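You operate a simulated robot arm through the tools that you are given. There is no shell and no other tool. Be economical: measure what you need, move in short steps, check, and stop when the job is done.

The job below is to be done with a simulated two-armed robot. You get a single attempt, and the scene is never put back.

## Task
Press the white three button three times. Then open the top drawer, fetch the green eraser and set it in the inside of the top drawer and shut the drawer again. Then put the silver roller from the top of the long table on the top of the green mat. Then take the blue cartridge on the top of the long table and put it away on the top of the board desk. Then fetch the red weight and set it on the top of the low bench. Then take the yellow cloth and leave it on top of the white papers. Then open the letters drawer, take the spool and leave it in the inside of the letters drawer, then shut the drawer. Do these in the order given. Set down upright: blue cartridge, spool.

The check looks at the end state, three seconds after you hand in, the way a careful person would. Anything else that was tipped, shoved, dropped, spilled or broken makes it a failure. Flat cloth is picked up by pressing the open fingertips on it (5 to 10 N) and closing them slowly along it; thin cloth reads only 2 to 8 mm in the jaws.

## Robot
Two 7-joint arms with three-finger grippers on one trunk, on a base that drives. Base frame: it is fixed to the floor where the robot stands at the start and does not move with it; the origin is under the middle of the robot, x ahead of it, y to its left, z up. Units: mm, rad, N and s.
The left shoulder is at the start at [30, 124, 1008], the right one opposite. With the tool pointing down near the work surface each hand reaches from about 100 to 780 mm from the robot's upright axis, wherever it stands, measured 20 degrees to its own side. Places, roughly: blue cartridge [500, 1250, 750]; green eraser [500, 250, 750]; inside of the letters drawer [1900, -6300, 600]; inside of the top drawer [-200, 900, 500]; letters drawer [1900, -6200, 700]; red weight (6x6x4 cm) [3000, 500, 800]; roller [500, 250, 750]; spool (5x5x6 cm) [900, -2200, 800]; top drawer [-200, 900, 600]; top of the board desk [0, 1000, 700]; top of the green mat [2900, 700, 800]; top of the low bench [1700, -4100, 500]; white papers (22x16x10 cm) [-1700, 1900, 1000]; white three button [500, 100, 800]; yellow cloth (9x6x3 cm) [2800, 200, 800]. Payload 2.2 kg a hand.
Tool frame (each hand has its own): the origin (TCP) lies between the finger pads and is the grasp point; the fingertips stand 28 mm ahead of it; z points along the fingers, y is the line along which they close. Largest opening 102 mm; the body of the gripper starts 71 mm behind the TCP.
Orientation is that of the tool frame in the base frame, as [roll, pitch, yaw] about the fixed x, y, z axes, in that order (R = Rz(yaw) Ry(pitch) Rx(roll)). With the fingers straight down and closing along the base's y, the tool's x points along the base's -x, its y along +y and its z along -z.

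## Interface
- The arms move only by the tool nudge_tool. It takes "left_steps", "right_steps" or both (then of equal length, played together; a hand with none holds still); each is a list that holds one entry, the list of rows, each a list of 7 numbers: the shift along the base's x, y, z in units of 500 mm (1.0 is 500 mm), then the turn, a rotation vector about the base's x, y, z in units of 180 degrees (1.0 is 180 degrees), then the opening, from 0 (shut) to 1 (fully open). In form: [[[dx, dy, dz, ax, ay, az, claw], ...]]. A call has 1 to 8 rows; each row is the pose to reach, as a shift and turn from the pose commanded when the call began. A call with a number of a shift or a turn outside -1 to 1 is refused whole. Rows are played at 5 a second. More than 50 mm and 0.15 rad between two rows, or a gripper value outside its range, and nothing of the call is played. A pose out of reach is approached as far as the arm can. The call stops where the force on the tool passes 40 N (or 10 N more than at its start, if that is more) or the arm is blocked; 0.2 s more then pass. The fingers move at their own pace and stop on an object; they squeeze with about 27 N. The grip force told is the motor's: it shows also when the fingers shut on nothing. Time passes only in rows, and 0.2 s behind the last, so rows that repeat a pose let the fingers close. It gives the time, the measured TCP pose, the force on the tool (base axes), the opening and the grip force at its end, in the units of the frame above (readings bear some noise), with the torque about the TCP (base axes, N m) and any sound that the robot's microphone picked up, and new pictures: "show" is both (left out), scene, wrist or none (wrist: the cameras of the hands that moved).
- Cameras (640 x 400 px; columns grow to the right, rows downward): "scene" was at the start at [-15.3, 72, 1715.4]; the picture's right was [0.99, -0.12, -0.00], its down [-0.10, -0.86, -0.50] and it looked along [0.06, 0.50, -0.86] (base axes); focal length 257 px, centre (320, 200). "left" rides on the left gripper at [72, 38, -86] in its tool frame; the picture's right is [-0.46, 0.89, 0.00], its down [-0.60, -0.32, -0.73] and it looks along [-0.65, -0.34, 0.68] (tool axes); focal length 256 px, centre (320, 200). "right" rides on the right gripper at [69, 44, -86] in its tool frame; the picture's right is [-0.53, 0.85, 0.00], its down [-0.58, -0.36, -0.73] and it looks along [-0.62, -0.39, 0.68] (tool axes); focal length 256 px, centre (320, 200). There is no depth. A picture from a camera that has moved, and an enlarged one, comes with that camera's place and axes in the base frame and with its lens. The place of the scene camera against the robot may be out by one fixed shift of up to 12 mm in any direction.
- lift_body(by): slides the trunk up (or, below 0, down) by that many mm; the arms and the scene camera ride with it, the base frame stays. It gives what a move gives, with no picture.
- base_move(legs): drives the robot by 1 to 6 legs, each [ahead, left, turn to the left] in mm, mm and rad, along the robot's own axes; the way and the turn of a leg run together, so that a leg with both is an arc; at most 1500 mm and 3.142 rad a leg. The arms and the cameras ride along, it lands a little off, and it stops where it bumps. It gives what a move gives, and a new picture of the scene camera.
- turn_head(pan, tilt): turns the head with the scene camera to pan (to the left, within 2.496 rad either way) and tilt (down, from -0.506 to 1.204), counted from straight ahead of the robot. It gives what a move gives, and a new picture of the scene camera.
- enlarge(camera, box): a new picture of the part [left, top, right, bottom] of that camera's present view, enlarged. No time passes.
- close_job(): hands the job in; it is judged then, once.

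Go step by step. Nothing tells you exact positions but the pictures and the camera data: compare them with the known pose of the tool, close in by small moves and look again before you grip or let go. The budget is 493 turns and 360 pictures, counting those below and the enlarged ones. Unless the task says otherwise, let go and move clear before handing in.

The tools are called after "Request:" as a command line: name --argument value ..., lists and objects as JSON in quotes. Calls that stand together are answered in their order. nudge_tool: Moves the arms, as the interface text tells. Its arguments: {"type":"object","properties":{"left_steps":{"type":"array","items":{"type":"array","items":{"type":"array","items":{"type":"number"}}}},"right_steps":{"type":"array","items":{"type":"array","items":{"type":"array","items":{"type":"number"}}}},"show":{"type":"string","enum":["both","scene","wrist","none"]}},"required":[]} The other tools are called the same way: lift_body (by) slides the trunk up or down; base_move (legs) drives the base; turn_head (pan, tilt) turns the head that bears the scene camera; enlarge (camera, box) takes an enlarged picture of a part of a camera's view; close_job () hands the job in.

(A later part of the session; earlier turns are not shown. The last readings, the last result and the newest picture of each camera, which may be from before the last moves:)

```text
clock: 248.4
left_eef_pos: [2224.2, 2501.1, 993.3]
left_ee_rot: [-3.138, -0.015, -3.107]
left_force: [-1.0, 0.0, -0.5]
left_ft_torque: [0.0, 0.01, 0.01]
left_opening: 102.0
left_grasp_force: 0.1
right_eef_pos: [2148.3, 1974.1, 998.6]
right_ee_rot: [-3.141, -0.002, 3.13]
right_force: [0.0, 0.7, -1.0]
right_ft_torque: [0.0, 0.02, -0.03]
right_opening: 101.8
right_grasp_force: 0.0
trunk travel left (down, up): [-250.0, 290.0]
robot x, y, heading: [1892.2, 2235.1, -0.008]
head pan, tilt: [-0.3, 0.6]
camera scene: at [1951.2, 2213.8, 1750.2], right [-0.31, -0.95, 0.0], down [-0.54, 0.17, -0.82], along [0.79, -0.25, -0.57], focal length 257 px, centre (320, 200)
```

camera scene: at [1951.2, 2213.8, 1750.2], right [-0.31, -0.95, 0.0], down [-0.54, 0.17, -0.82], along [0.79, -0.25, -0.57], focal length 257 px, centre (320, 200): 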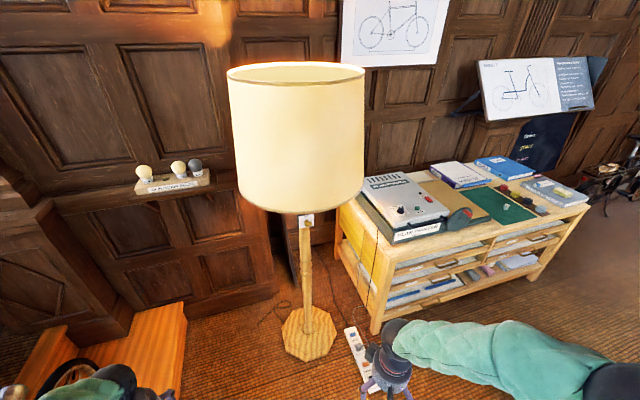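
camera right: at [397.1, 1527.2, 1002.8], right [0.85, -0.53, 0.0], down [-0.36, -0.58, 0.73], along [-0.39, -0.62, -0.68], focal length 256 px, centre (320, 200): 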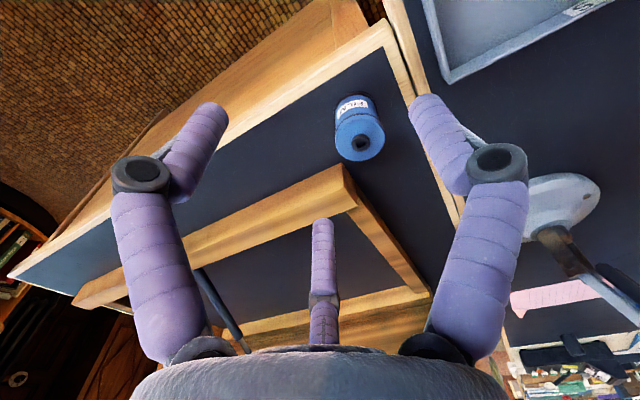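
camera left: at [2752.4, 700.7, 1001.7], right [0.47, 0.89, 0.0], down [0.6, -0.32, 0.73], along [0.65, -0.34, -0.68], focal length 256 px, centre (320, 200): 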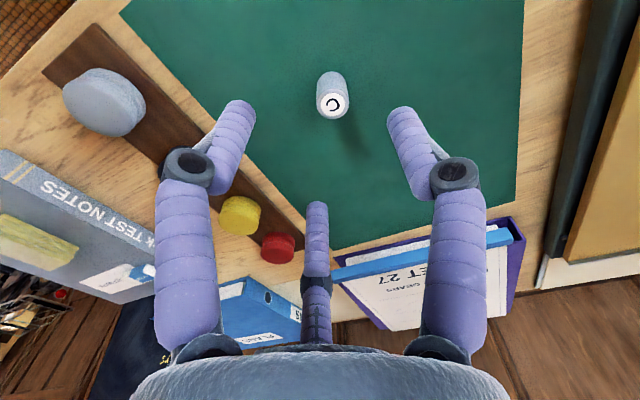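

The lamp stands upright where it was. From here I turn with room to spare and drive back to the shelf front.

Request:
base_move --legs '[[0, 0, -1.562], [750, 150, 0], [1080, 110, 0], [0, 0, 1.571], [150, 0, 0]]'

Request:
turn_head --pan 0.0 --tilt 0.9

```text
clock: 266.3
left_eef_pos: [2642.9, 734.8, 993.8]
left_ee_rot: [-3.137, -0.013, -3.023]
left_force: [-0.7, -0.6, 0.1]
left_ft_torque: [0.02, -0.01, -0.02]
left_opening: 102.1
left_grasp_force: 0.1
right_eef_pos: [2610.3, 204.1, 998.4]
right_ee_rot: [-3.141, -0.003, -3.068]
right_force: [0.5, 0.0, -0.9]
right_ft_torque: [-0.02, 0.0, 0.01]
right_opening: 102.0
right_grasp_force: 0.2
trunk travel left (down, up): [-250.0, 290.0]
robot x, y, heading: [2332.0, 444.1, 0.072]
head pan, tilt: [-0.3, 0.6]
camera scene: at [2396.0, 426.0, 1750.2], right [-0.23, -0.97, 0.0], down [-0.55, 0.13, -0.82], along [0.8, -0.19, -0.57], focal length 257 px, centre (320, 200)
```

scene: 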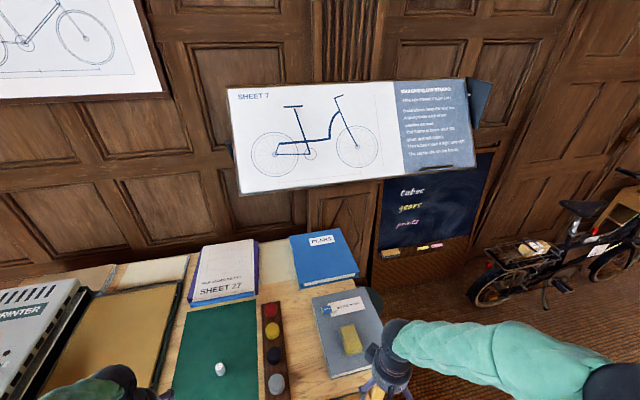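

```text
clock: 267.1
left_eef_pos: [2642.4, 735.1, 994.5]
left_ee_rot: [-3.137, -0.017, -3.025]
left_force: [-0.1, -0.7, 0.6]
left_ft_torque: [-0.01, 0.01, -0.01]
left_opening: 101.7
left_grasp_force: 0.1
right_eef_pos: [2608.4, 203.9, 998.3]
right_ee_rot: [3.14, -0.001, -3.067]
right_force: [0.1, 0.0, -0.5]
right_ft_torque: [0.02, 0.0, 0.0]
right_opening: 102.0
right_grasp_force: 0.0
trunk travel left (down, up): [-250.0, 290.0]
robot x, y, heading: [2330.8, 441.4, 0.077]
head pan, tilt: [0.0, 0.901]
camera scene: at [2383.0, 451.1, 1725.5], right [0.07, -1.0, 0.0], down [-0.78, -0.06, -0.62], along [0.62, 0.04, -0.78], focal length 257 px, centre (320, 200)
```

scene: 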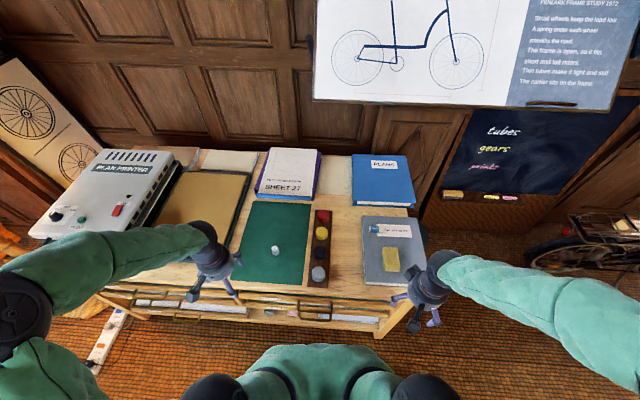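

Request:
enlarge --camera "scene" --box '[250, 190, 430, 300]'

```text
3.56 times, centred on (340, 245) of scene
camera zoom: at [2383.0, 451.1, 1725.5], right [0.07, -1.0, 0.0], down [-0.78, -0.06, -0.62], along [0.62, 0.04, -0.78], focal length 912 px, centre (249, 40)
```

zoom: 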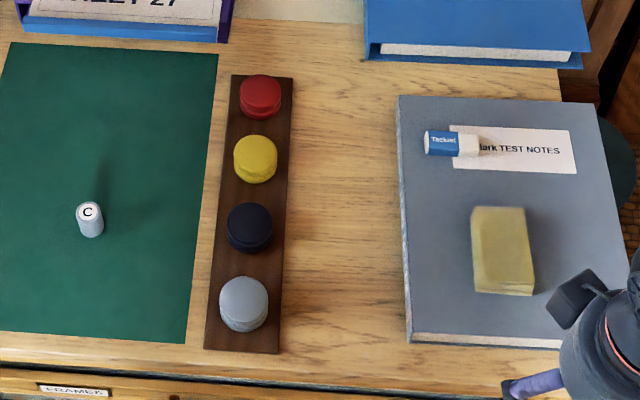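

The roller still stands; the red weight is at the far end of the tray, about [3033, 477]. I move a bit closer and turn so the right arm can reach it.

Request:
base_move --legs '[[40, 0, 0.22]]'

Request:
nudge_tool --right_steps '[[[0.08, 0.03, -0.01, 0, 0, 0, 1], [0.16, 0.07, -0.02, 0, 0, 0, 1], [0.24, 0.11, -0.03, 0, 0, 0, 1], [0.32, 0.15, -0.04, 0, 0, 0, 1], [0.4, 0.19, -0.05, 0, 0, 0, 1], [0.48, 0.22, -0.06, 0, 0, 0, 1]]]' --show "both"

```text
clock: 268.3
left_eef_pos: [2609.0, 803.3, 995.2]
left_ee_rot: [-3.137, -0.017, -2.802]
left_force: [0.7, 0.1, 0.2]
left_ft_torque: [0.01, 0.02, 0.02]
left_opening: 101.9
left_grasp_force: 0.1
right_eef_pos: [2692.8, 277.9, 997.3]
right_ee_rot: [-3.141, -0.002, -2.849]
right_force: [0.4, -0.2, -0.3]
right_ft_torque: [0.0, 0.02, 0.01]
right_opening: 102.0
right_grasp_force: 0.0
trunk travel left (down, up): [-250.0, 290.0]
robot x, y, heading: [2368.0, 446.8, 0.294]
head pan, tilt: [0.0, 0.901]
camera scene: at [2420.2, 468.8, 1725.5], right [0.29, -0.96, 0.0], down [-0.75, -0.23, -0.62], along [0.59, 0.18, -0.78], focal length 257 px, centre (320, 200)
```

scene: 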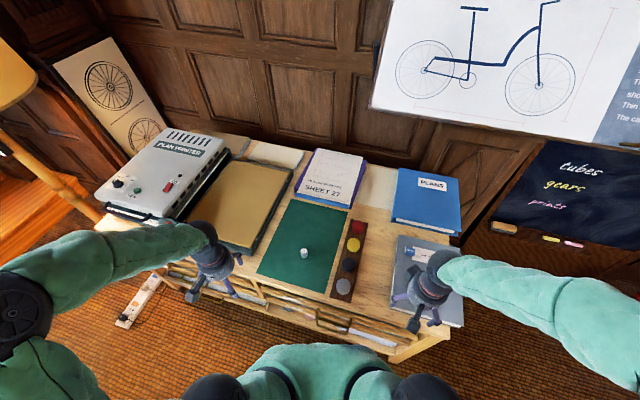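

```text
clock: 269.7
left_eef_pos: [2609.3, 803.8, 992.6]
left_ee_rot: [-3.138, -0.016, -2.804]
left_force: [0.4, 0.3, -0.2]
left_ft_torque: [-0.02, 0.0, 0.02]
left_opening: 102.2
left_grasp_force: 0.1
right_eef_pos: [2939.9, 385.8, 965.9]
right_ee_rot: [-3.141, -0.004, -2.848]
right_force: [0.3, 0.6, 0.1]
right_ft_torque: [0.01, 0.05, 0.0]
right_opening: 101.8
right_grasp_force: 0.0
trunk travel left (down, up): [-250.0, 290.0]
robot x, y, heading: [2369.1, 448.1, 0.299]
head pan, tilt: [0.0, 0.901]
camera scene: at [2421.0, 468.7, 1725.4], right [0.29, -0.96, 0.0], down [-0.75, -0.23, -0.62], along [0.59, 0.18, -0.78], focal length 257 px, centre (320, 200)
camera right: at [2861.3, 407.8, 1050.3], right [0.27, 0.96, 0.0], down [0.66, -0.18, 0.73], along [0.7, -0.2, -0.68], focal length 256 px, centre (320, 200)
```

scene: 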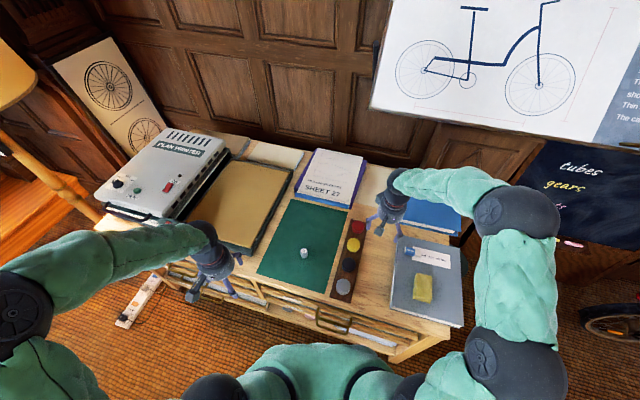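
right: 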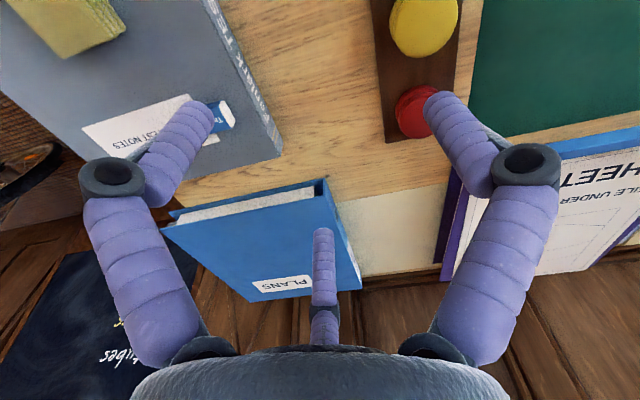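

Request:
nudge_tool --right_steps '[[[0.05, 0.05, -0.03, 0, 0, -0.03, 1], [0.1, 0.1, -0.06, 0, 0, -0.06, 1], [0.14, 0.15, -0.11, 0, 0, -0.093, 1], [0.14, 0.17, -0.15, 0, 0, -0.093, 1]]]' --show "wrist"

```text
clock: 270.7
left_eef_pos: [2609.0, 804.2, 994.2]
left_ee_rot: [-3.138, -0.015, -2.802]
left_force: [0.4, 0.1, 0.1]
left_ft_torque: [-0.01, 0.05, -0.04]
left_opening: 102.0
left_grasp_force: 0.0
right_eef_pos: [3004.3, 471.8, 894.4]
right_ee_rot: [-3.14, -0.001, -3.139]
right_force: [-0.7, -0.7, 0.5]
right_ft_torque: [-0.01, 0.01, 0.03]
right_opening: 101.9
right_grasp_force: 0.1
trunk travel left (down, up): [-250.0, 290.0]
robot x, y, heading: [2369.3, 450.9, 0.296]
head pan, tilt: [0.0, 0.901]
camera right: at [2935.8, 514.9, 979.3], right [0.53, 0.85, 0.0], down [0.58, -0.36, 0.73], along [0.62, -0.39, -0.68], focal length 256 px, centre (320, 200)
```

right: 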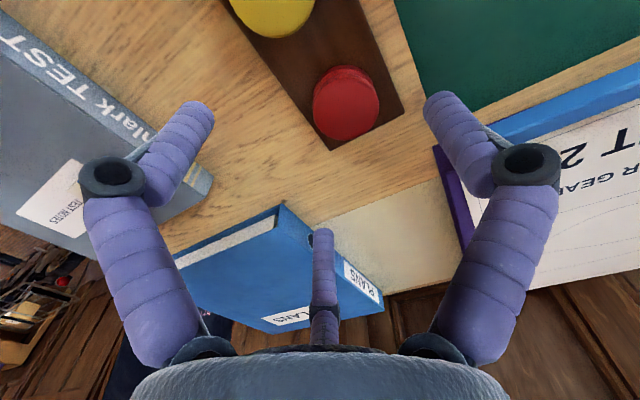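

Request:
nudge_tool --right_steps '[[[0.03, 0.008, -0.04, 0, 0, 0, 1], [0.05, 0.014, -0.08, 0, 0, 0, 1], [0.05, 0.014, -0.11, 0, 0, 0, 1]]]' --show "wrist"

```text
clock: 271.5
left_eef_pos: [2608.6, 802.2, 993.3]
left_ee_rot: [-3.138, -0.015, -2.803]
left_force: [0.6, -0.2, -1.2]
left_ft_torque: [0.01, 0.03, 0.0]
left_opening: 101.9
left_grasp_force: 0.1
right_eef_pos: [3028.2, 480.8, 838.2]
right_ee_rot: [-3.142, -0.001, -3.139]
right_force: [-0.1, 0.0, -0.4]
right_ft_torque: [0.0, -0.03, -0.03]
right_opening: 102.2
right_grasp_force: 0.1
trunk travel left (down, up): [-250.0, 290.0]
robot x, y, heading: [2368.2, 449.6, 0.3]
head pan, tilt: [0.0, 0.901]
camera right: at [2959.7, 523.4, 923.6], right [0.53, 0.85, 0.0], down [0.58, -0.36, 0.73], along [0.62, -0.39, -0.68], focal length 256 px, centre (320, 200)
```

right: 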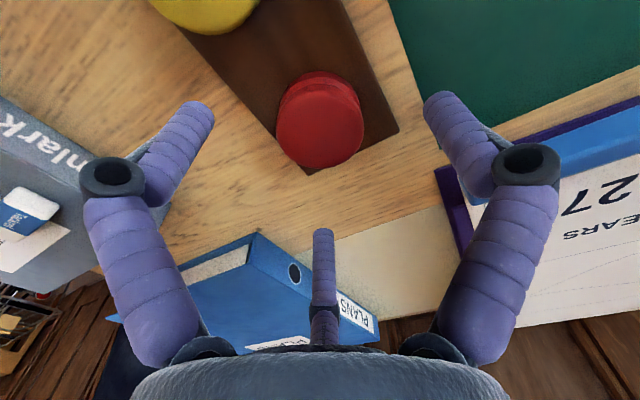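

The weight's top is at [3024, 482, 797]. I descend around it and grip.

Request:
nudge_tool --right_steps '[[[-0.008, 0.002, -0.04, 0, 0, 0, 1], [-0.008, 0.002, -0.082, 0, 0, 0, 1], [-0.008, 0.002, -0.082, 0, 0, 0, 0.6], [-0.008, 0.002, -0.082, 0, 0, 0, 0.3], [-0.008, 0.002, -0.082, 0, 0, 0, 0], [-0.008, 0.002, -0.082, 0, 0, 0, 0]]]' --show "wrist"

```text
clock: 272.9
left_eef_pos: [2608.8, 802.4, 994.4]
left_ee_rot: [-3.138, -0.013, -2.805]
left_force: [0.1, -0.9, 0.2]
left_ft_torque: [-0.01, 0.02, 0.04]
left_opening: 102.0
left_grasp_force: 0.1
right_eef_pos: [3025.1, 482.0, 798.6]
right_ee_rot: [3.138, 0.001, -3.14]
right_force: [5.4, -2.0, 7.8]
right_ft_torque: [-0.02, -0.15, -0.02]
right_opening: 50.5
right_grasp_force: 27.1
trunk travel left (down, up): [-250.0, 290.0]
robot x, y, heading: [2373.1, 448.2, 0.298]
head pan, tilt: [0.0, 0.901]
camera right: at [2955.5, 525.1, 883.7], right [0.53, 0.85, 0.0], down [0.58, -0.36, 0.73], along [0.62, -0.39, -0.68], focal length 256 px, centre (320, 200)
```

right: 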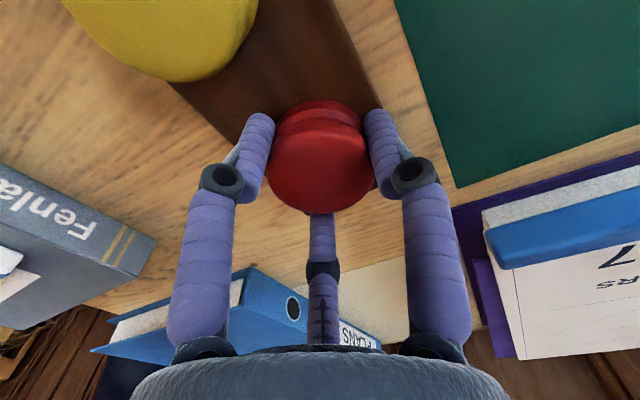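

Gripped at 50 mm. I lift and retract over the shelf.

Request:
nudge_tool --right_steps '[[[0, 0, 0.04, 0, 0, 0, 0], [0, 0, 0.1, 0, 0, 0, 0], [0, 0, 0.17, 0, 0, 0, 0], [-0.05, -0.01, 0.25, 0, 0, 0, 0], [-0.12, -0.04, 0.3, 0, 0, 0, 0], [-0.2, -0.08, 0.33, 0, 0, 0, 0], [-0.28, -0.12, 0.35, 0, 0, 0, 0], [-0.36, -0.16, 0.37, 0, 0, 0, 0]]]' --show "both"

```text
clock: 274.7
left_eef_pos: [2607.3, 802.9, 994.8]
left_ee_rot: [-3.139, -0.014, -2.803]
left_force: [0.1, -0.8, -0.9]
left_ft_torque: [0.0, -0.02, -0.02]
left_opening: 101.9
left_grasp_force: 0.2
right_eef_pos: [2841.1, 396.4, 984.6]
right_ee_rot: [-3.141, 0.001, -3.14]
right_force: [-0.5, 0.1, -4.3]
right_ft_torque: [0.02, 0.01, -0.01]
right_opening: 50.8
right_grasp_force: 26.8
trunk travel left (down, up): [-250.0, 290.0]
robot x, y, heading: [2369.7, 449.9, 0.298]
head pan, tilt: [0.0, 0.901]
camera scene: at [2417.7, 467.3, 1725.5], right [0.29, -0.96, 0.0], down [-0.75, -0.23, -0.62], along [0.59, 0.18, -0.78], focal length 257 px, centre (320, 200)
camera right: at [2771.9, 440.2, 1068.2], right [0.53, 0.85, 0.0], down [0.58, -0.36, 0.73], along [0.62, -0.39, -0.68], focal length 256 px, centre (320, 200)
```

scene: 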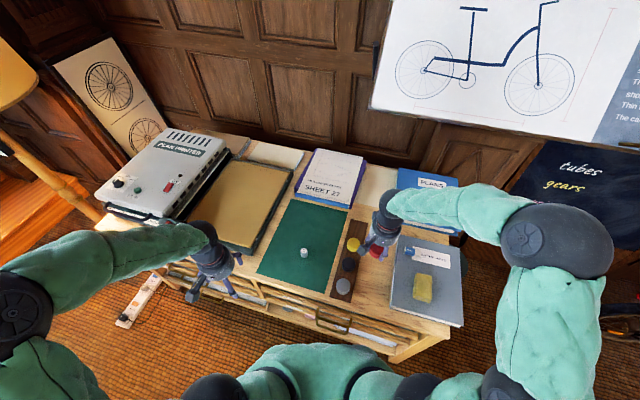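
right: 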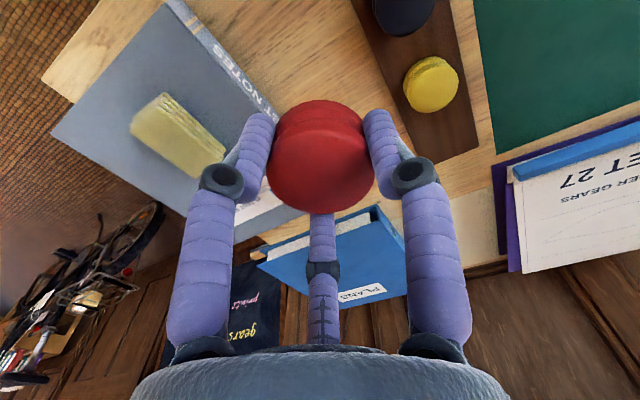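

The weight is held securely. I tuck the hand, back off and drive toward the low bench.

Request:
nudge_tool --right_steps '[[[-0.08, -0.02, 0, 0, 0, 0.03, 0], [-0.16, -0.05, 0, 0, 0, 0.06, 0], [-0.24, -0.07, 0, 0, 0, 0.09, 0]]]' --show "none"

Request:
base_move --legs '[[-150, 0, 0], [0, 0, -1.869], [1100, 0, 0], [1100, 0, 0], [1000, 0, 0]]'

Request:
turn_head --pan -0.3 --tilt 0.45

```text
clock: 275.5
left_eef_pos: [2607.0, 803.0, 993.7]
left_ee_rot: [-3.137, -0.013, -2.802]
left_force: [-1.2, -0.3, -0.4]
left_ft_torque: [-0.03, -0.04, 0.0]
left_opening: 101.8
left_grasp_force: 0.0
right_eef_pos: [2719.5, 366.0, 978.9]
right_ee_rot: [3.141, 0.001, -2.855]
right_force: [-0.7, -0.4, -4.3]
right_ft_torque: [0.0, -0.05, 0.01]
right_opening: 50.4
right_grasp_force: 26.9
trunk travel left (down, up): [-250.0, 290.0]
robot x, y, heading: [2365.4, 448.1, 0.292]
head pan, tilt: [0.0, 0.901]
```

```text
clock: 296.7
left_eef_pos: [2126.1, -3131.3, 993.6]
left_ee_rot: [-3.138, -0.015, 1.507]
left_force: [-1.4, 0.4, 0.3]
left_ft_torque: [0.04, 0.0, 0.05]
left_opening: 102.0
left_grasp_force: 0.1
right_eef_pos: [1679.3, -3063.5, 978.6]
right_ee_rot: [-3.141, -0.002, 1.452]
right_force: [0.5, -0.1, -4.3]
right_ft_torque: [0.04, -0.01, 0.04]
right_opening: 50.7
right_grasp_force: 27.1
trunk travel left (down, up): [-250.0, 290.0]
robot x, y, heading: [1892.3, -2768.3, -1.676]
head pan, tilt: [0.0, 0.901]
camera scene: at [1895.2, -2813.2, 1725.4], right [-0.99, 0.11, 0.0], down [0.08, 0.78, -0.62], along [-0.07, -0.62, -0.78], focal length 257 px, centre (320, 200)
```

scene: 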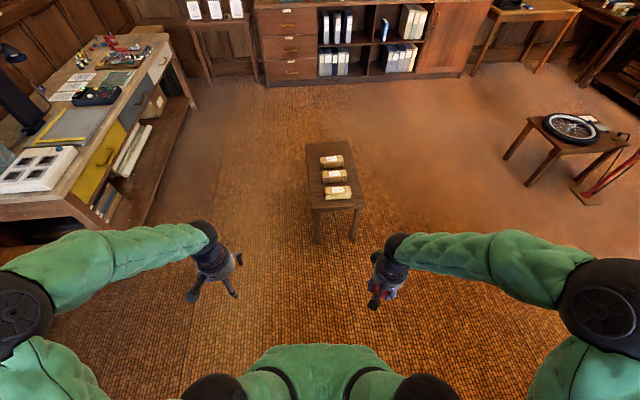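

```text
clock: 297.6
left_eef_pos: [2124.7, -3131.7, 994.5]
left_ee_rot: [-3.138, -0.015, 1.505]
left_force: [0.1, -0.6, -0.2]
left_ft_torque: [-0.03, 0.0, 0.01]
left_opening: 101.9
left_grasp_force: 0.0
right_eef_pos: [1679.6, -3063.7, 977.9]
right_ee_rot: [-3.142, -0.002, 1.454]
right_force: [-0.3, 0.6, -5.2]
right_ft_torque: [0.0, -0.01, -0.01]
right_opening: 50.5
right_grasp_force: 27.1
trunk travel left (down, up): [-250.0, 290.0]
robot x, y, heading: [1892.1, -2771.1, -1.674]
head pan, tilt: [-0.3, 0.45]
camera scene: at [1866.9, -2822.0, 1763.7], right [-0.92, 0.4, 0.0], down [0.17, 0.4, -0.9], along [-0.36, -0.83, -0.44], focal length 257 px, centre (320, 200)
```

scene: 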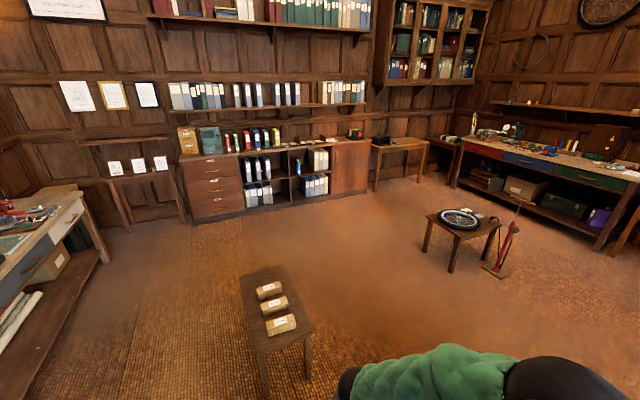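

The low bench holds three packages; its far end is free, best reached from the west side. I drive around to there.

Request:
base_move --legs '[[0, 0, -1.467], [800, 0, 0], [0, 0, 1.571], [1400, 0, 0], [0, 0, 1.571]]'

Request:
turn_head --pan 0.0 --tilt 0.85

```text
clock: 319.6
left_eef_pos: [1401.5, -3888.3, 994.3]
left_ee_rot: [-3.14, -0.016, -3.095]
left_force: [-0.1, -0.5, 0.2]
left_ft_torque: [0.02, 0.01, 0.0]
left_opening: 101.9
left_grasp_force: 0.1
right_eef_pos: [1382.1, -4338.1, 978.6]
right_ee_rot: [-3.14, -0.002, 3.134]
right_force: [0.9, 0.6, -4.4]
right_ft_torque: [0.01, 0.01, 0.0]
right_opening: 50.7
right_grasp_force: 27.2
trunk travel left (down, up): [-250.0, 290.0]
robot x, y, heading: [1069.3, -4154.8, 0.005]
head pan, tilt: [-0.3, 0.45]
camera scene: at [1135.4, -4179.2, 1763.8], right [-0.29, -0.96, 0.0], down [-0.42, 0.13, -0.9], along [0.86, -0.27, -0.44], focal length 257 px, centre (320, 200)
```

scene: 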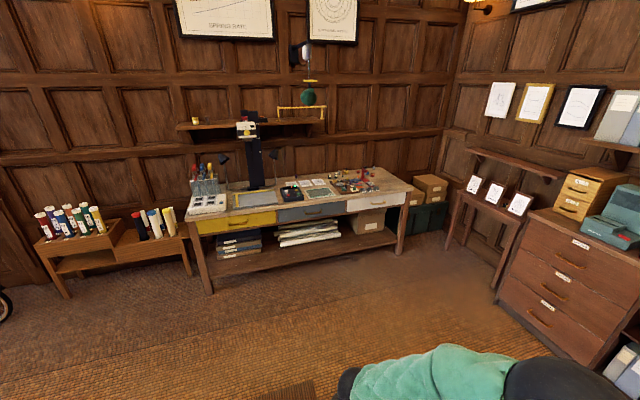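

```text
clock: 320.5
left_eef_pos: [1403.3, -3887.5, 994.5]
left_ee_rot: [-3.138, -0.015, -3.096]
left_force: [0.3, 0.3, -0.1]
left_ft_torque: [0.02, 0.04, 0.02]
left_opening: 102.2
left_grasp_force: 0.1
right_eef_pos: [1383.8, -4338.5, 978.9]
right_ee_rot: [3.141, -0.001, 3.133]
right_force: [-1.1, -0.9, -4.2]
right_ft_torque: [0.0, -0.03, 0.0]
right_opening: 50.7
right_grasp_force: 27.3
trunk travel left (down, up): [-250.0, 290.0]
robot x, y, heading: [1073.8, -4158.0, 0.007]
head pan, tilt: [0.0, 0.85]
camera scene: at [1125.8, -4152.2, 1729.4], right [0.0, -1.0, 0.0], down [-0.75, 0.0, -0.66], along [0.66, 0.0, -0.75], focal length 257 px, centre (320, 200)
```

scene: 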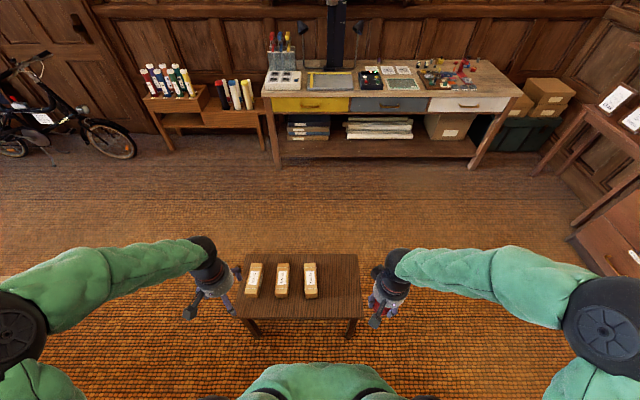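

The bench's free area is at its right end, around [1650, -4245]. I bring the weight over it and lower the trunk.

Request:
nudge_tool --right_steps '[[[0.075, 0.026, -0.04, 0, 0, 0, 0], [0.15, 0.053, -0.08, 0, 0, 0, 0], [0.225, 0.08, -0.12, 0, 0, 0, 0], [0.3, 0.106, -0.16, 0, 0, 0, 0], [0.375, 0.133, -0.2, 0, 0, 0, 0], [0.45, 0.16, -0.24, 0, 0, 0, 0], [0.52, 0.185, -0.28, 0, 0, 0, 0]]]' --show "none"

Request:
lift_body --by -200

Request:
nudge_tool --right_steps '[[[0, 0, 0, 0, 0, 0, 0]]]' --show "both"

```text
clock: 322.1
left_eef_pos: [1402.0, -3886.6, 994.3]
left_ee_rot: [-3.138, -0.015, -3.099]
left_force: [-0.2, 0.0, 0.3]
left_ft_torque: [-0.02, 0.0, 0.01]
left_opening: 102.0
left_grasp_force: 0.1
right_eef_pos: [1644.9, -4245.9, 842.8]
right_ee_rot: [-3.141, -0.003, 3.132]
right_force: [0.5, -0.4, -5.1]
right_ft_torque: [-0.03, 0.03, 0.01]
right_opening: 50.7
right_grasp_force: 26.9
trunk travel left (down, up): [-250.0, 290.0]
robot x, y, heading: [1067.7, -4158.1, 0.003]
head pan, tilt: [0.0, 0.85]
```

```text
clock: 324.3
left_eef_pos: [1404.0, -3888.0, 794.3]
left_ee_rot: [-3.137, -0.015, -3.095]
left_force: [0.5, 0.1, -0.2]
left_ft_torque: [0.01, -0.01, 0.0]
left_opening: 101.8
left_grasp_force: 0.0
right_eef_pos: [1643.1, -4247.9, 643.1]
right_ee_rot: [3.14, -0.001, 3.133]
right_force: [-1.3, 0.3, -3.8]
right_ft_torque: [-0.02, 0.02, 0.03]
right_opening: 50.4
right_grasp_force: 27.0
trunk travel left (down, up): [-50.0, 490.0]
robot x, y, heading: [1071.9, -4157.8, -0.004]
head pan, tilt: [0.0, 0.85]
```

```text
clock: 324.7
left_eef_pos: [1401.2, -3887.8, 793.9]
left_ee_rot: [-3.139, -0.015, -3.097]
left_force: [-0.3, 1.1, 0.7]
left_ft_torque: [-0.02, 0.02, 0.01]
left_opening: 102.0
left_grasp_force: 0.0
right_eef_pos: [1642.8, -4247.6, 643.3]
right_ee_rot: [3.14, -0.003, 3.133]
right_force: [1.1, -0.1, -5.4]
right_ft_torque: [-0.01, -0.03, -0.01]
right_opening: 50.5
right_grasp_force: 26.7
trunk travel left (down, up): [-50.0, 490.0]
robot x, y, heading: [1072.3, -4157.8, -0.001]
head pan, tilt: [0.0, 0.85]
camera scene: at [1125.9, -4152.0, 1529.4], right [0.0, -1.0, 0.0], down [-0.75, 0.0, -0.66], along [0.66, 0.0, -0.75], focal length 257 px, centre (320, 200)
camera right: at [1574.7, -4203.3, 728.0], right [0.54, 0.84, 0.0], down [0.57, -0.37, 0.73], along [0.61, -0.4, -0.68], focal length 256 px, centre (320, 200)
```

scene: 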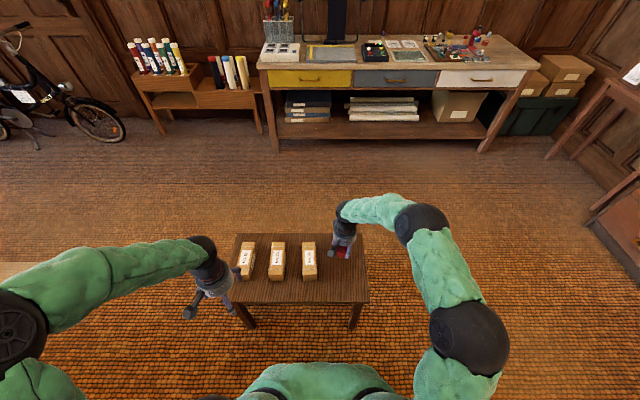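
right: 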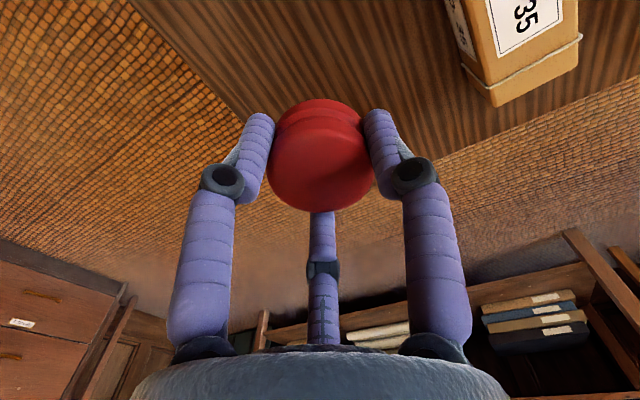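

The bench surface is near z 488, and the spot is clear. I lower the weight.

Request:
nudge_tool --right_steps '[[[0.01, 0, -0.06, 0, 0, 0, 0], [0.01, 0, -0.12, 0, 0, 0, 0], [0.01, 0, -0.17, 0, 0, 0, 0], [0.01, 0, -0.19, 0, 0, 0, 0], [0.01, 0, -0.2, 0, 0, 0, 0], [0.01, 0, -0.21, 0, 0, 0, 0], [0.01, 0, -0.22, 0, 0, 0, 0]]]' --show "wrist"

```text
clock: 326.3
left_eef_pos: [1402.2, -3887.9, 794.4]
left_ee_rot: [-3.139, -0.016, -3.098]
left_force: [-0.2, -0.4, 0.6]
left_ft_torque: [0.01, 0.0, -0.02]
left_opening: 101.9
left_grasp_force: 0.1
right_eef_pos: [1646.9, -4246.4, 531.7]
right_ee_rot: [-3.141, -0.002, 3.133]
right_force: [1.0, -0.3, -5.4]
right_ft_torque: [-0.01, -0.04, 0.01]
right_opening: 50.7
right_grasp_force: 27.0
trunk travel left (down, up): [-50.0, 490.0]
robot x, y, heading: [1071.2, -4158.2, 0.004]
head pan, tilt: [0.0, 0.85]
camera right: at [1578.5, -4202.7, 616.9], right [0.54, 0.84, 0.0], down [0.58, -0.37, 0.73], along [0.61, -0.4, -0.68], focal length 256 px, centre (320, 200)
```

right: 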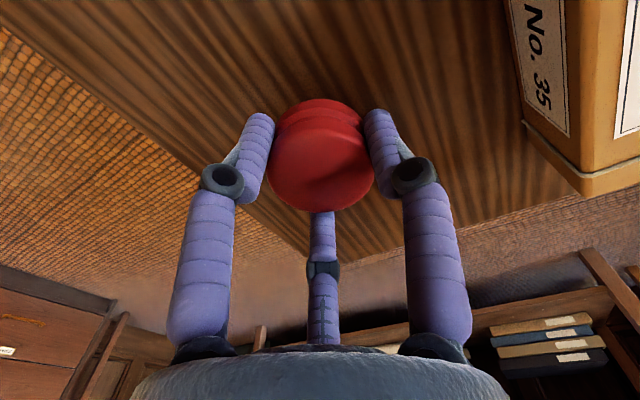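

Request:
nudge_tool --right_steps '[[[0, 0, -0.008, 0, 0, 0, 0], [0, 0, -0.016, 0, 0, 0, 0], [0, 0, -0.024, 0, 0, 0, 0], [0, 0, -0.032, 0, 0, 0, 0], [0, 0, -0.04, 0, 0, 0, 0], [0, 0, -0.048, 0, 0, 0, 0], [0, 0, -0.056, 0, 0, 0, 0]]]' --show "none"

```text
clock: 327.9
left_eef_pos: [1402.7, -3887.0, 794.2]
left_ee_rot: [-3.139, -0.016, -3.096]
left_force: [-0.7, 0.1, -0.2]
left_ft_torque: [-0.01, 0.01, -0.01]
left_opening: 101.6
left_grasp_force: 0.0
right_eef_pos: [1648.2, -4247.0, 504.6]
right_ee_rot: [-3.141, -0.002, 3.132]
right_force: [-0.2, -0.3, -3.4]
right_ft_torque: [0.0, -0.01, 0.0]
right_opening: 50.6
right_grasp_force: 26.3
trunk travel left (down, up): [-50.0, 490.0]
robot x, y, heading: [1069.3, -4156.9, 0.001]
head pan, tilt: [0.0, 0.85]
```

Request:
nudge_tool --right_steps '[[[0, 0, -0.007, 0, 0, 0, 0], [0, 0, -0.014, 0, 0, 0, 0], [0, 0, -0.021, 0, 0, 0, 0], [0, 0, -0.028, 0, 0, 0, 0], [0, 0, -0.035, 0, 0, 0, 0], [0, 0, -0.042, 0, 0, 0, 0]]]' --show "wrist"

```text
clock: 329.3
left_eef_pos: [1400.5, -3888.0, 795.6]
left_ee_rot: [-3.137, -0.012, -3.097]
left_force: [0.4, 0.1, -0.3]
left_ft_torque: [-0.01, 0.01, -0.03]
left_opening: 101.9
left_grasp_force: 0.2
right_eef_pos: [1648.3, -4246.7, 486.3]
right_ee_rot: [-3.141, 0.004, 3.132]
right_force: [-4.2, 3.8, 32.9]
right_ft_torque: [-0.44, 1.02, -0.11]
right_opening: 50.8
right_grasp_force: 26.9
trunk travel left (down, up): [-50.0, 490.0]
robot x, y, heading: [1069.0, -4158.7, -0.001]
head pan, tilt: [0.0, 0.85]
camera right: at [1580.4, -4202.6, 571.3], right [0.54, 0.84, 0.0], down [0.57, -0.37, 0.73], along [0.62, -0.4, -0.68], focal length 256 px, centre (320, 200)
```

right: 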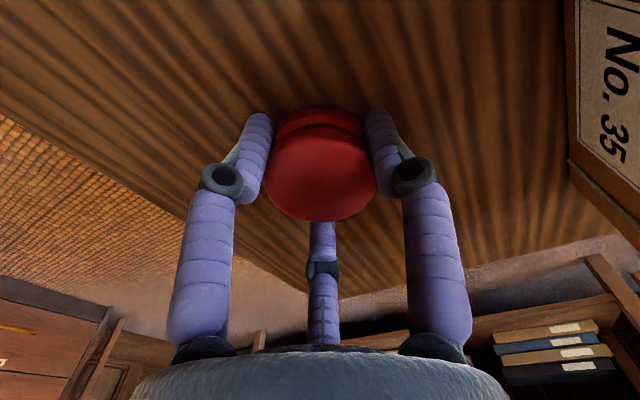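

Contact. I ease off, open and lift away.

Request:
nudge_tool --right_steps '[[[0, 0, 0.006, 0, 0, 0, 0], [0, 0, 0.006, 0, 0, 0, 0.6], [0, 0, 0.006, 0, 0, 0, 0.9], [0, 0, 0.006, 0, 0, 0, 0.9], [0, 0, 0.08, 0, 0, 0, 0.9], [0, 0, 0.17, 0, 0, 0, 0.9], [-0.05, 0, 0.25, 0, 0, 0, 0.9], [-0.13, 0, 0.3, 0, 0, 0, 0.9]]]' --show "wrist"

```text
clock: 331.1
left_eef_pos: [1400.7, -3888.3, 794.3]
left_ee_rot: [-3.137, -0.014, -3.095]
left_force: [0.0, -0.7, -0.9]
left_ft_torque: [-0.01, -0.01, 0.02]
left_opening: 101.9
left_grasp_force: 0.1
right_eef_pos: [1582.9, -4246.7, 633.3]
right_ee_rot: [3.141, -0.001, 3.133]
right_force: [0.2, -0.1, -0.1]
right_ft_torque: [-0.02, -0.01, -0.02]
right_opening: 91.8
right_grasp_force: 0.0
trunk travel left (down, up): [-50.0, 490.0]
robot x, y, heading: [1068.8, -4158.4, 0.002]
head pan, tilt: [0.0, 0.85]
camera right: at [1515.0, -4202.3, 719.6], right [0.54, 0.84, 0.0], down [0.57, -0.37, 0.73], along [0.61, -0.4, -0.68], focal length 256 px, centre (320, 200)
```

right: 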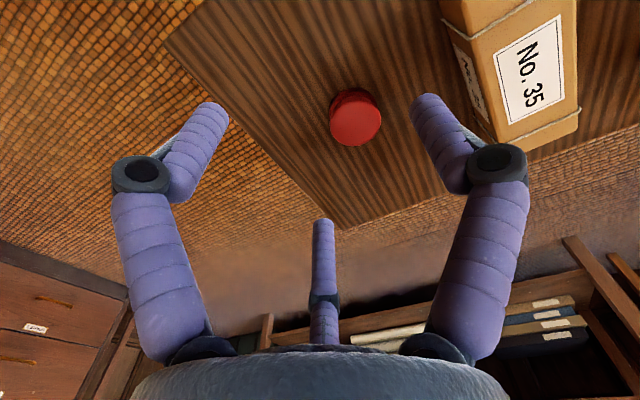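

The red weight rests on the bench. I raise the trunk, tuck the hand and head back to the shelf for the yellow cloth.

Request:
nudge_tool --right_steps '[[[-0.08, -0.04, 0.03, 0, 0, 0, 1], [-0.16, -0.08, 0.06, 0, 0, 0, 1], [-0.24, -0.12, 0.09, 0, 0, 0, 1], [-0.32, -0.16, 0.12, 0, 0, 0, 1], [-0.38, -0.22, 0.16, 0, 0, 0, 1], [-0.42, -0.28, 0.2, 0, 0, 0, 1]]]' --show "none"

Request:
lift_body --by 250

Request:
base_move --legs '[[0, 0, 1.571], [1300, 0, 0], [0, 0, -1.571], [1100, 0, 0], [0, 0, 1.571]]'

```text
clock: 332.5
left_eef_pos: [1401.7, -3888.0, 794.8]
left_ee_rot: [-3.138, -0.014, -3.096]
left_force: [0.3, -0.2, 0.3]
left_ft_torque: [0.0, -0.01, -0.02]
left_opening: 102.0
left_grasp_force: 0.0
right_eef_pos: [1372.4, -4389.5, 735.5]
right_ee_rot: [-3.141, 0.0, 3.135]
right_force: [0.6, -0.2, -0.2]
right_ft_torque: [-0.02, -0.01, -0.04]
right_opening: 102.0
right_grasp_force: 0.1
trunk travel left (down, up): [-50.0, 490.0]
robot x, y, heading: [1070.7, -4160.3, 0.001]
head pan, tilt: [0.0, 0.85]
```

```text
clock: 335.0
left_eef_pos: [1402.0, -3888.0, 1043.7]
left_ee_rot: [-3.138, -0.016, -3.097]
left_force: [-0.3, 0.5, 0.2]
left_ft_torque: [-0.02, -0.01, 0.01]
left_opening: 102.0
left_grasp_force: 0.1
right_eef_pos: [1371.9, -4391.8, 984.7]
right_ee_rot: [3.141, -0.003, 3.133]
right_force: [0.4, -0.4, 0.6]
right_ft_torque: [0.01, -0.02, -0.01]
right_opening: 102.1
right_grasp_force: 0.0
trunk travel left (down, up): [-300.0, 240.0]
robot x, y, heading: [1069.1, -4155.4, 0.003]
head pan, tilt: [0.0, 0.85]
```

```text
clock: 358.2
left_eef_pos: [1940.2, -2579.9, 1045.1]
left_ee_rot: [-3.138, -0.016, -1.522]
left_force: [-0.3, 0.3, 0.0]
left_ft_torque: [0.0, -0.01, -0.01]
left_opening: 101.7
left_grasp_force: 0.0
right_eef_pos: [2442.6, -2605.5, 984.8]
right_ee_rot: [-3.14, -0.002, -1.571]
right_force: [0.1, 1.2, 0.3]
right_ft_torque: [-0.01, 0.02, -0.01]
right_opening: 102.1
right_grasp_force: 0.1
trunk travel left (down, up): [-300.0, 240.0]
robot x, y, heading: [2211.1, -2909.7, 1.577]
head pan, tilt: [0.0, 0.85]
camera scene: at [2217.8, -2855.5, 1779.4], right [1.0, 0.01, 0.0], down [0.01, -0.75, -0.66], along [-0.01, 0.66, -0.75], focal length 257 px, centre (320, 200)
```

scene: 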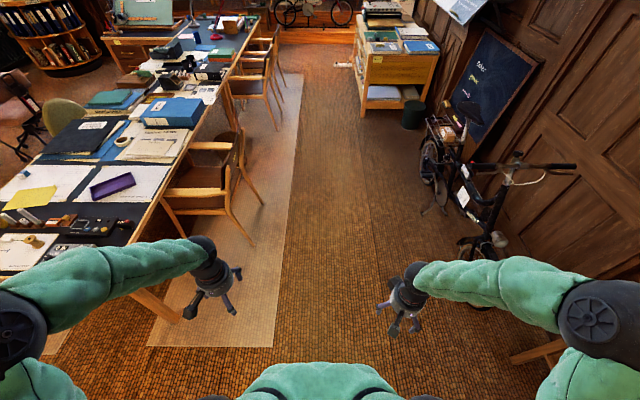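

Request:
base_move --legs '[[1500, 0, 0], [1500, 0, 0], [200, 0, -0.006], [0, 0, -1.571], [120, 0, 0]]'

Request:
turn_head --pan -0.2 --tilt 0.9

```text
clock: 378.9
left_eef_pos: [2624.7, 675.5, 1044.0]
left_ee_rot: [-3.139, -0.016, -3.062]
left_force: [1.4, -0.6, 0.2]
left_ft_torque: [-0.02, 0.05, 0.04]
left_opening: 101.9
left_grasp_force: 0.1
right_eef_pos: [2612.7, 174.2, 985.0]
right_ee_rot: [-3.141, -0.004, -3.117]
right_force: [1.0, 0.3, -0.3]
right_ft_torque: [0.02, 0.08, 0.0]
right_opening: 101.9
right_grasp_force: 0.0
trunk travel left (down, up): [-300.0, 240.0]
robot x, y, heading: [2303.2, 398.7, 0.036]
head pan, tilt: [0.0, 0.85]
camera scene: at [2358.5, 402.9, 1779.3], right [0.03, -1.0, 0.0], down [-0.75, -0.03, -0.66], along [0.66, 0.02, -0.75], focal length 257 px, centre (320, 200)
```

scene: 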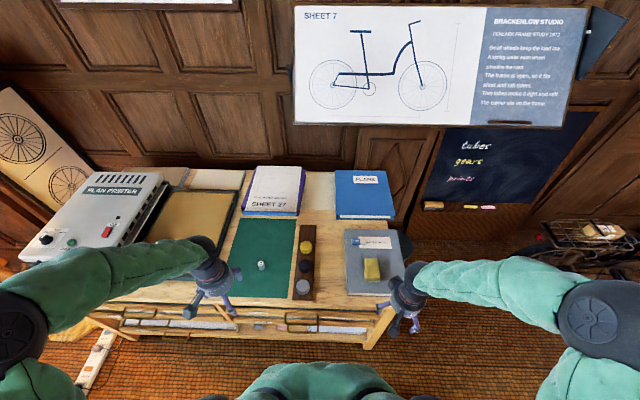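

```text
clock: 379.7
left_eef_pos: [2623.7, 676.4, 1043.9]
left_ee_rot: [-3.138, -0.014, -3.063]
left_force: [0.3, -0.5, -1.1]
left_ft_torque: [-0.03, 0.0, -0.02]
left_opening: 101.9
left_grasp_force: 0.1
right_eef_pos: [2611.0, 173.9, 985.6]
right_ee_rot: [-3.141, -0.003, -3.118]
right_force: [-0.6, -1.0, -0.4]
right_ft_torque: [-0.02, 0.0, -0.02]
right_opening: 101.9
right_grasp_force: 0.0
trunk travel left (down, up): [-300.0, 240.0]
robot x, y, heading: [2302.8, 397.2, 0.03]
head pan, tilt: [-0.201, 0.901]
camera scene: at [2352.1, 387.7, 1775.5], right [-0.16, -0.99, 0.0], down [-0.77, 0.13, -0.62], along [0.61, -0.1, -0.78], focal length 257 px, centre (320, 200)
```

scene: 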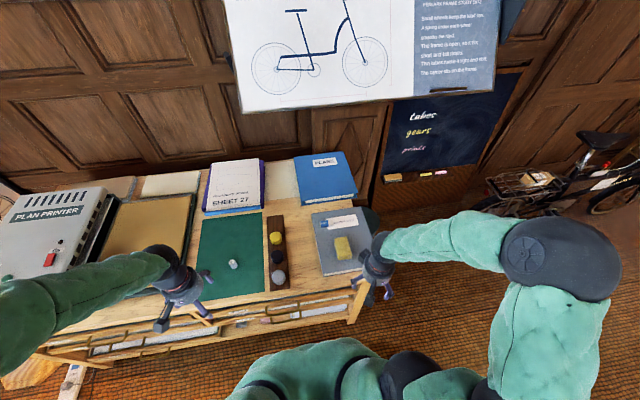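

The cloth lies on the grey book near [2840, 208]. I bring the right hand above for a close look.

Request:
nudge_tool --right_steps '[[[0.09, 0.015, -0.03, 0, 0, -0.007, 1], [0.18, 0.03, -0.06, 0, 0, -0.007, 1], [0.27, 0.045, -0.09, 0, 0, -0.007, 1], [0.36, 0.06, -0.12, 0, 0, -0.007, 1], [0.4, 0.065, -0.17, 0, 0, -0.007, 1]]]' --show "wrist"

```text
clock: 380.9
left_eef_pos: [2624.8, 676.2, 1045.1]
left_ee_rot: [-3.138, -0.015, -3.062]
left_force: [0.5, 0.1, -0.1]
left_ft_torque: [-0.03, 0.03, -0.03]
left_opening: 102.0
left_grasp_force: 0.1
right_eef_pos: [2812.1, 204.6, 900.0]
right_ee_rot: [-3.141, -0.002, -3.14]
right_force: [-0.5, -1.0, -0.5]
right_ft_torque: [0.02, 0.03, 0.01]
right_opening: 102.1
right_grasp_force: 0.1
trunk travel left (down, up): [-300.0, 240.0]
robot x, y, heading: [2303.3, 395.5, 0.029]
head pan, tilt: [-0.201, 0.901]
camera right: at [2743.7, 247.8, 985.6], right [0.53, 0.85, 0.0], down [0.58, -0.36, 0.73], along [0.62, -0.39, -0.68], focal length 256 px, centre (320, 200)
```

right: 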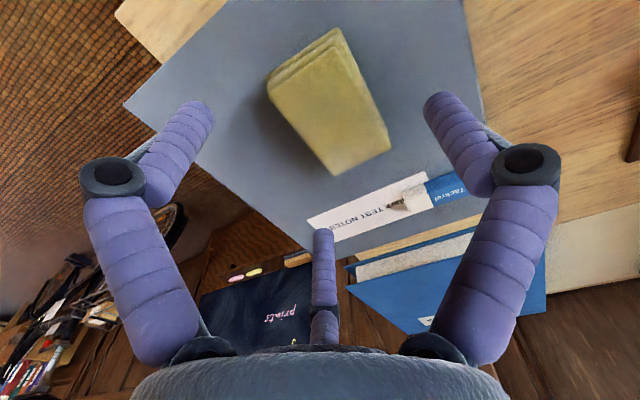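

It is a folded cloth, 9 by 6 cm, its long side along x. I lower the fingers astride its short sides, near the book.

Request:
nudge_tool --right_steps '[[[0.03, 0.006, -0.05, 0, 0, 0, 1], [0.032, 0.006, -0.1, 0, 0, 0, 1], [0.032, 0.006, -0.13, 0, 0, 0, 1], [0.032, 0.006, -0.145, 0, 0, 0, 0.9]]]' --show "wrist"

```text
clock: 381.9
left_eef_pos: [2621.2, 676.7, 1044.5]
left_ee_rot: [-3.137, -0.011, -3.062]
left_force: [0.3, 0.0, 0.1]
left_ft_torque: [0.01, 0.01, -0.01]
left_opening: 102.2
left_grasp_force: 0.0
right_eef_pos: [2829.4, 206.6, 833.3]
right_ee_rot: [-3.14, 0.007, -3.139]
right_force: [-7.9, -1.1, 37.9]
right_ft_torque: [-1.17, 0.89, -0.07]
right_opening: 102.6
right_grasp_force: 7.6
trunk travel left (down, up): [-300.0, 240.0]
robot x, y, heading: [2297.8, 396.6, 0.038]
head pan, tilt: [-0.201, 0.901]
camera right: at [2759.7, 251.1, 916.8], right [0.53, 0.85, 0.0], down [0.57, -0.36, 0.74], along [0.62, -0.39, -0.68], focal length 256 px, centre (320, 200)
```

right: 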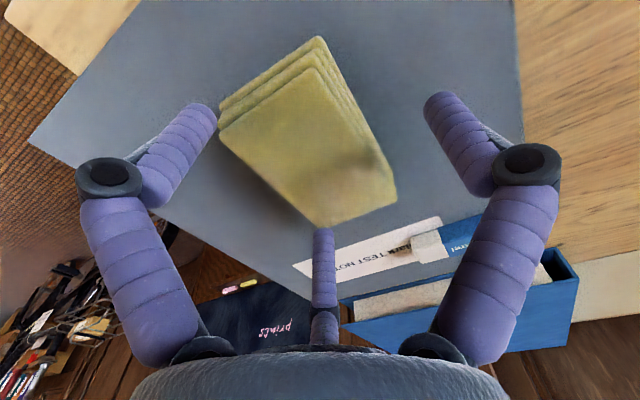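

The tips rest on the book. I rise a few millimetres, centre on the cloth, and close.

Request:
nudge_tool --right_steps '[[[0, 0, 0.016, 0, 0, 0, 0.9], [-0.018, 0.012, 0.016, 0, 0, 0, 0.8], [-0.018, 0.012, 0.015, 0, 0, 0, 0.6], [-0.018, 0.012, 0.015, 0, 0, 0, 0.4], [-0.018, 0.012, 0.015, 0, 0, 0, 0.2], [-0.018, 0.012, 0.015, 0, 0, 0, 0], [-0.018, 0.012, 0.015, 0, 0, 0, 0]]]' --show "wrist"

```text
clock: 383.2
left_eef_pos: [2620.6, 677.1, 1046.6]
left_ee_rot: [-3.136, -0.01, -3.064]
left_force: [0.3, 0.4, 0.3]
left_ft_torque: [0.0, 0.0, 0.01]
left_opening: 102.2
left_grasp_force: 0.0
right_eef_pos: [2821.0, 212.4, 844.4]
right_ee_rot: [-3.136, 0.011, 3.14]
right_force: [-17.4, -11.2, 52.2]
right_ft_torque: [-1.37, 0.88, -0.06]
right_opening: 66.4
right_grasp_force: 26.0
trunk travel left (down, up): [-300.0, 240.0]
robot x, y, heading: [2302.1, 393.8, 0.031]
head pan, tilt: [-0.201, 0.901]
stopped in row 6 (right hand): the force on the tool passed its limit at 52 N (the readings are from after the stop); the commanded pose is now the measured one
camera right: at [2751.6, 256.6, 927.7], right [0.54, 0.84, 0.0], down [0.57, -0.36, 0.74], along [0.62, -0.4, -0.67], focal length 256 px, centre (320, 200)
```

right: 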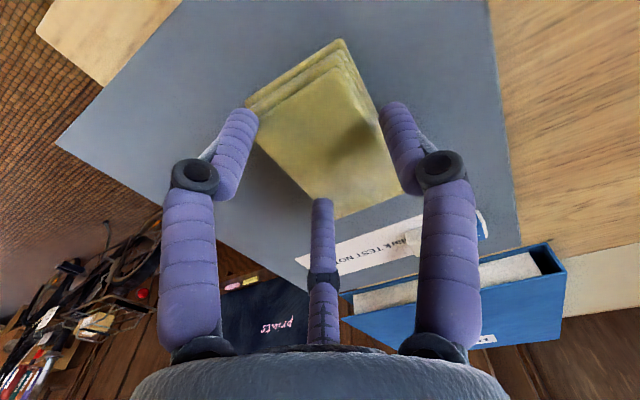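

High downward force. I rise 8 mm, reopen a bit and look.

Request:
nudge_tool --right_steps '[[[0, 0, 0.01, 0, 0, 0, 0.75], [0, 0, 0.02, 0, 0, 0, 0.75], [0, 0, 0.02, 0, 0, 0, 0.75]]]' --show "wrist"

Request:
enlarge --camera "right" --box '[200, 20, 440, 240]'

```text
clock: 384.0
left_eef_pos: [2624.3, 677.4, 1043.8]
left_ee_rot: [-3.139, -0.017, -3.063]
left_force: [-0.3, -0.7, 0.5]
left_ft_torque: [0.03, 0.01, 0.0]
left_opening: 102.0
left_grasp_force: 0.1
right_eef_pos: [2820.8, 215.1, 845.7]
right_ee_rot: [-3.141, 0.0, -3.14]
right_force: [0.8, 1.0, 0.8]
right_ft_torque: [-0.03, 0.01, -0.05]
right_opening: 76.7
right_grasp_force: 0.1
trunk travel left (down, up): [-300.0, 240.0]
robot x, y, heading: [2302.7, 396.5, 0.028]
head pan, tilt: [-0.201, 0.901]
camera right: at [2751.6, 259.0, 930.8], right [0.53, 0.85, 0.0], down [0.58, -0.36, 0.73], along [0.62, -0.39, -0.68], focal length 256 px, centre (320, 200)
```

right: 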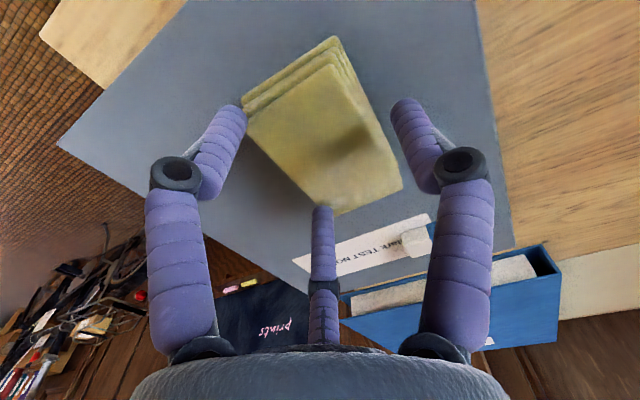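

```text
1.82 times, centred on (320, 130) of right
camera zoom: at [2751.6, 259.0, 930.8], right [0.53, 0.85, 0.0], down [0.58, -0.36, 0.73], along [0.62, -0.39, -0.68], focal length 465 px, centre (320, 327)
```

zoom: 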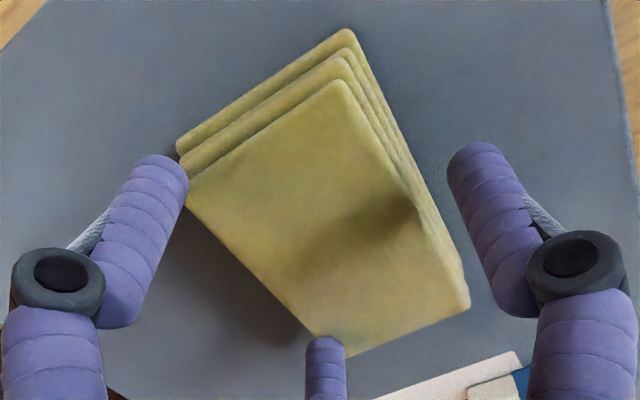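

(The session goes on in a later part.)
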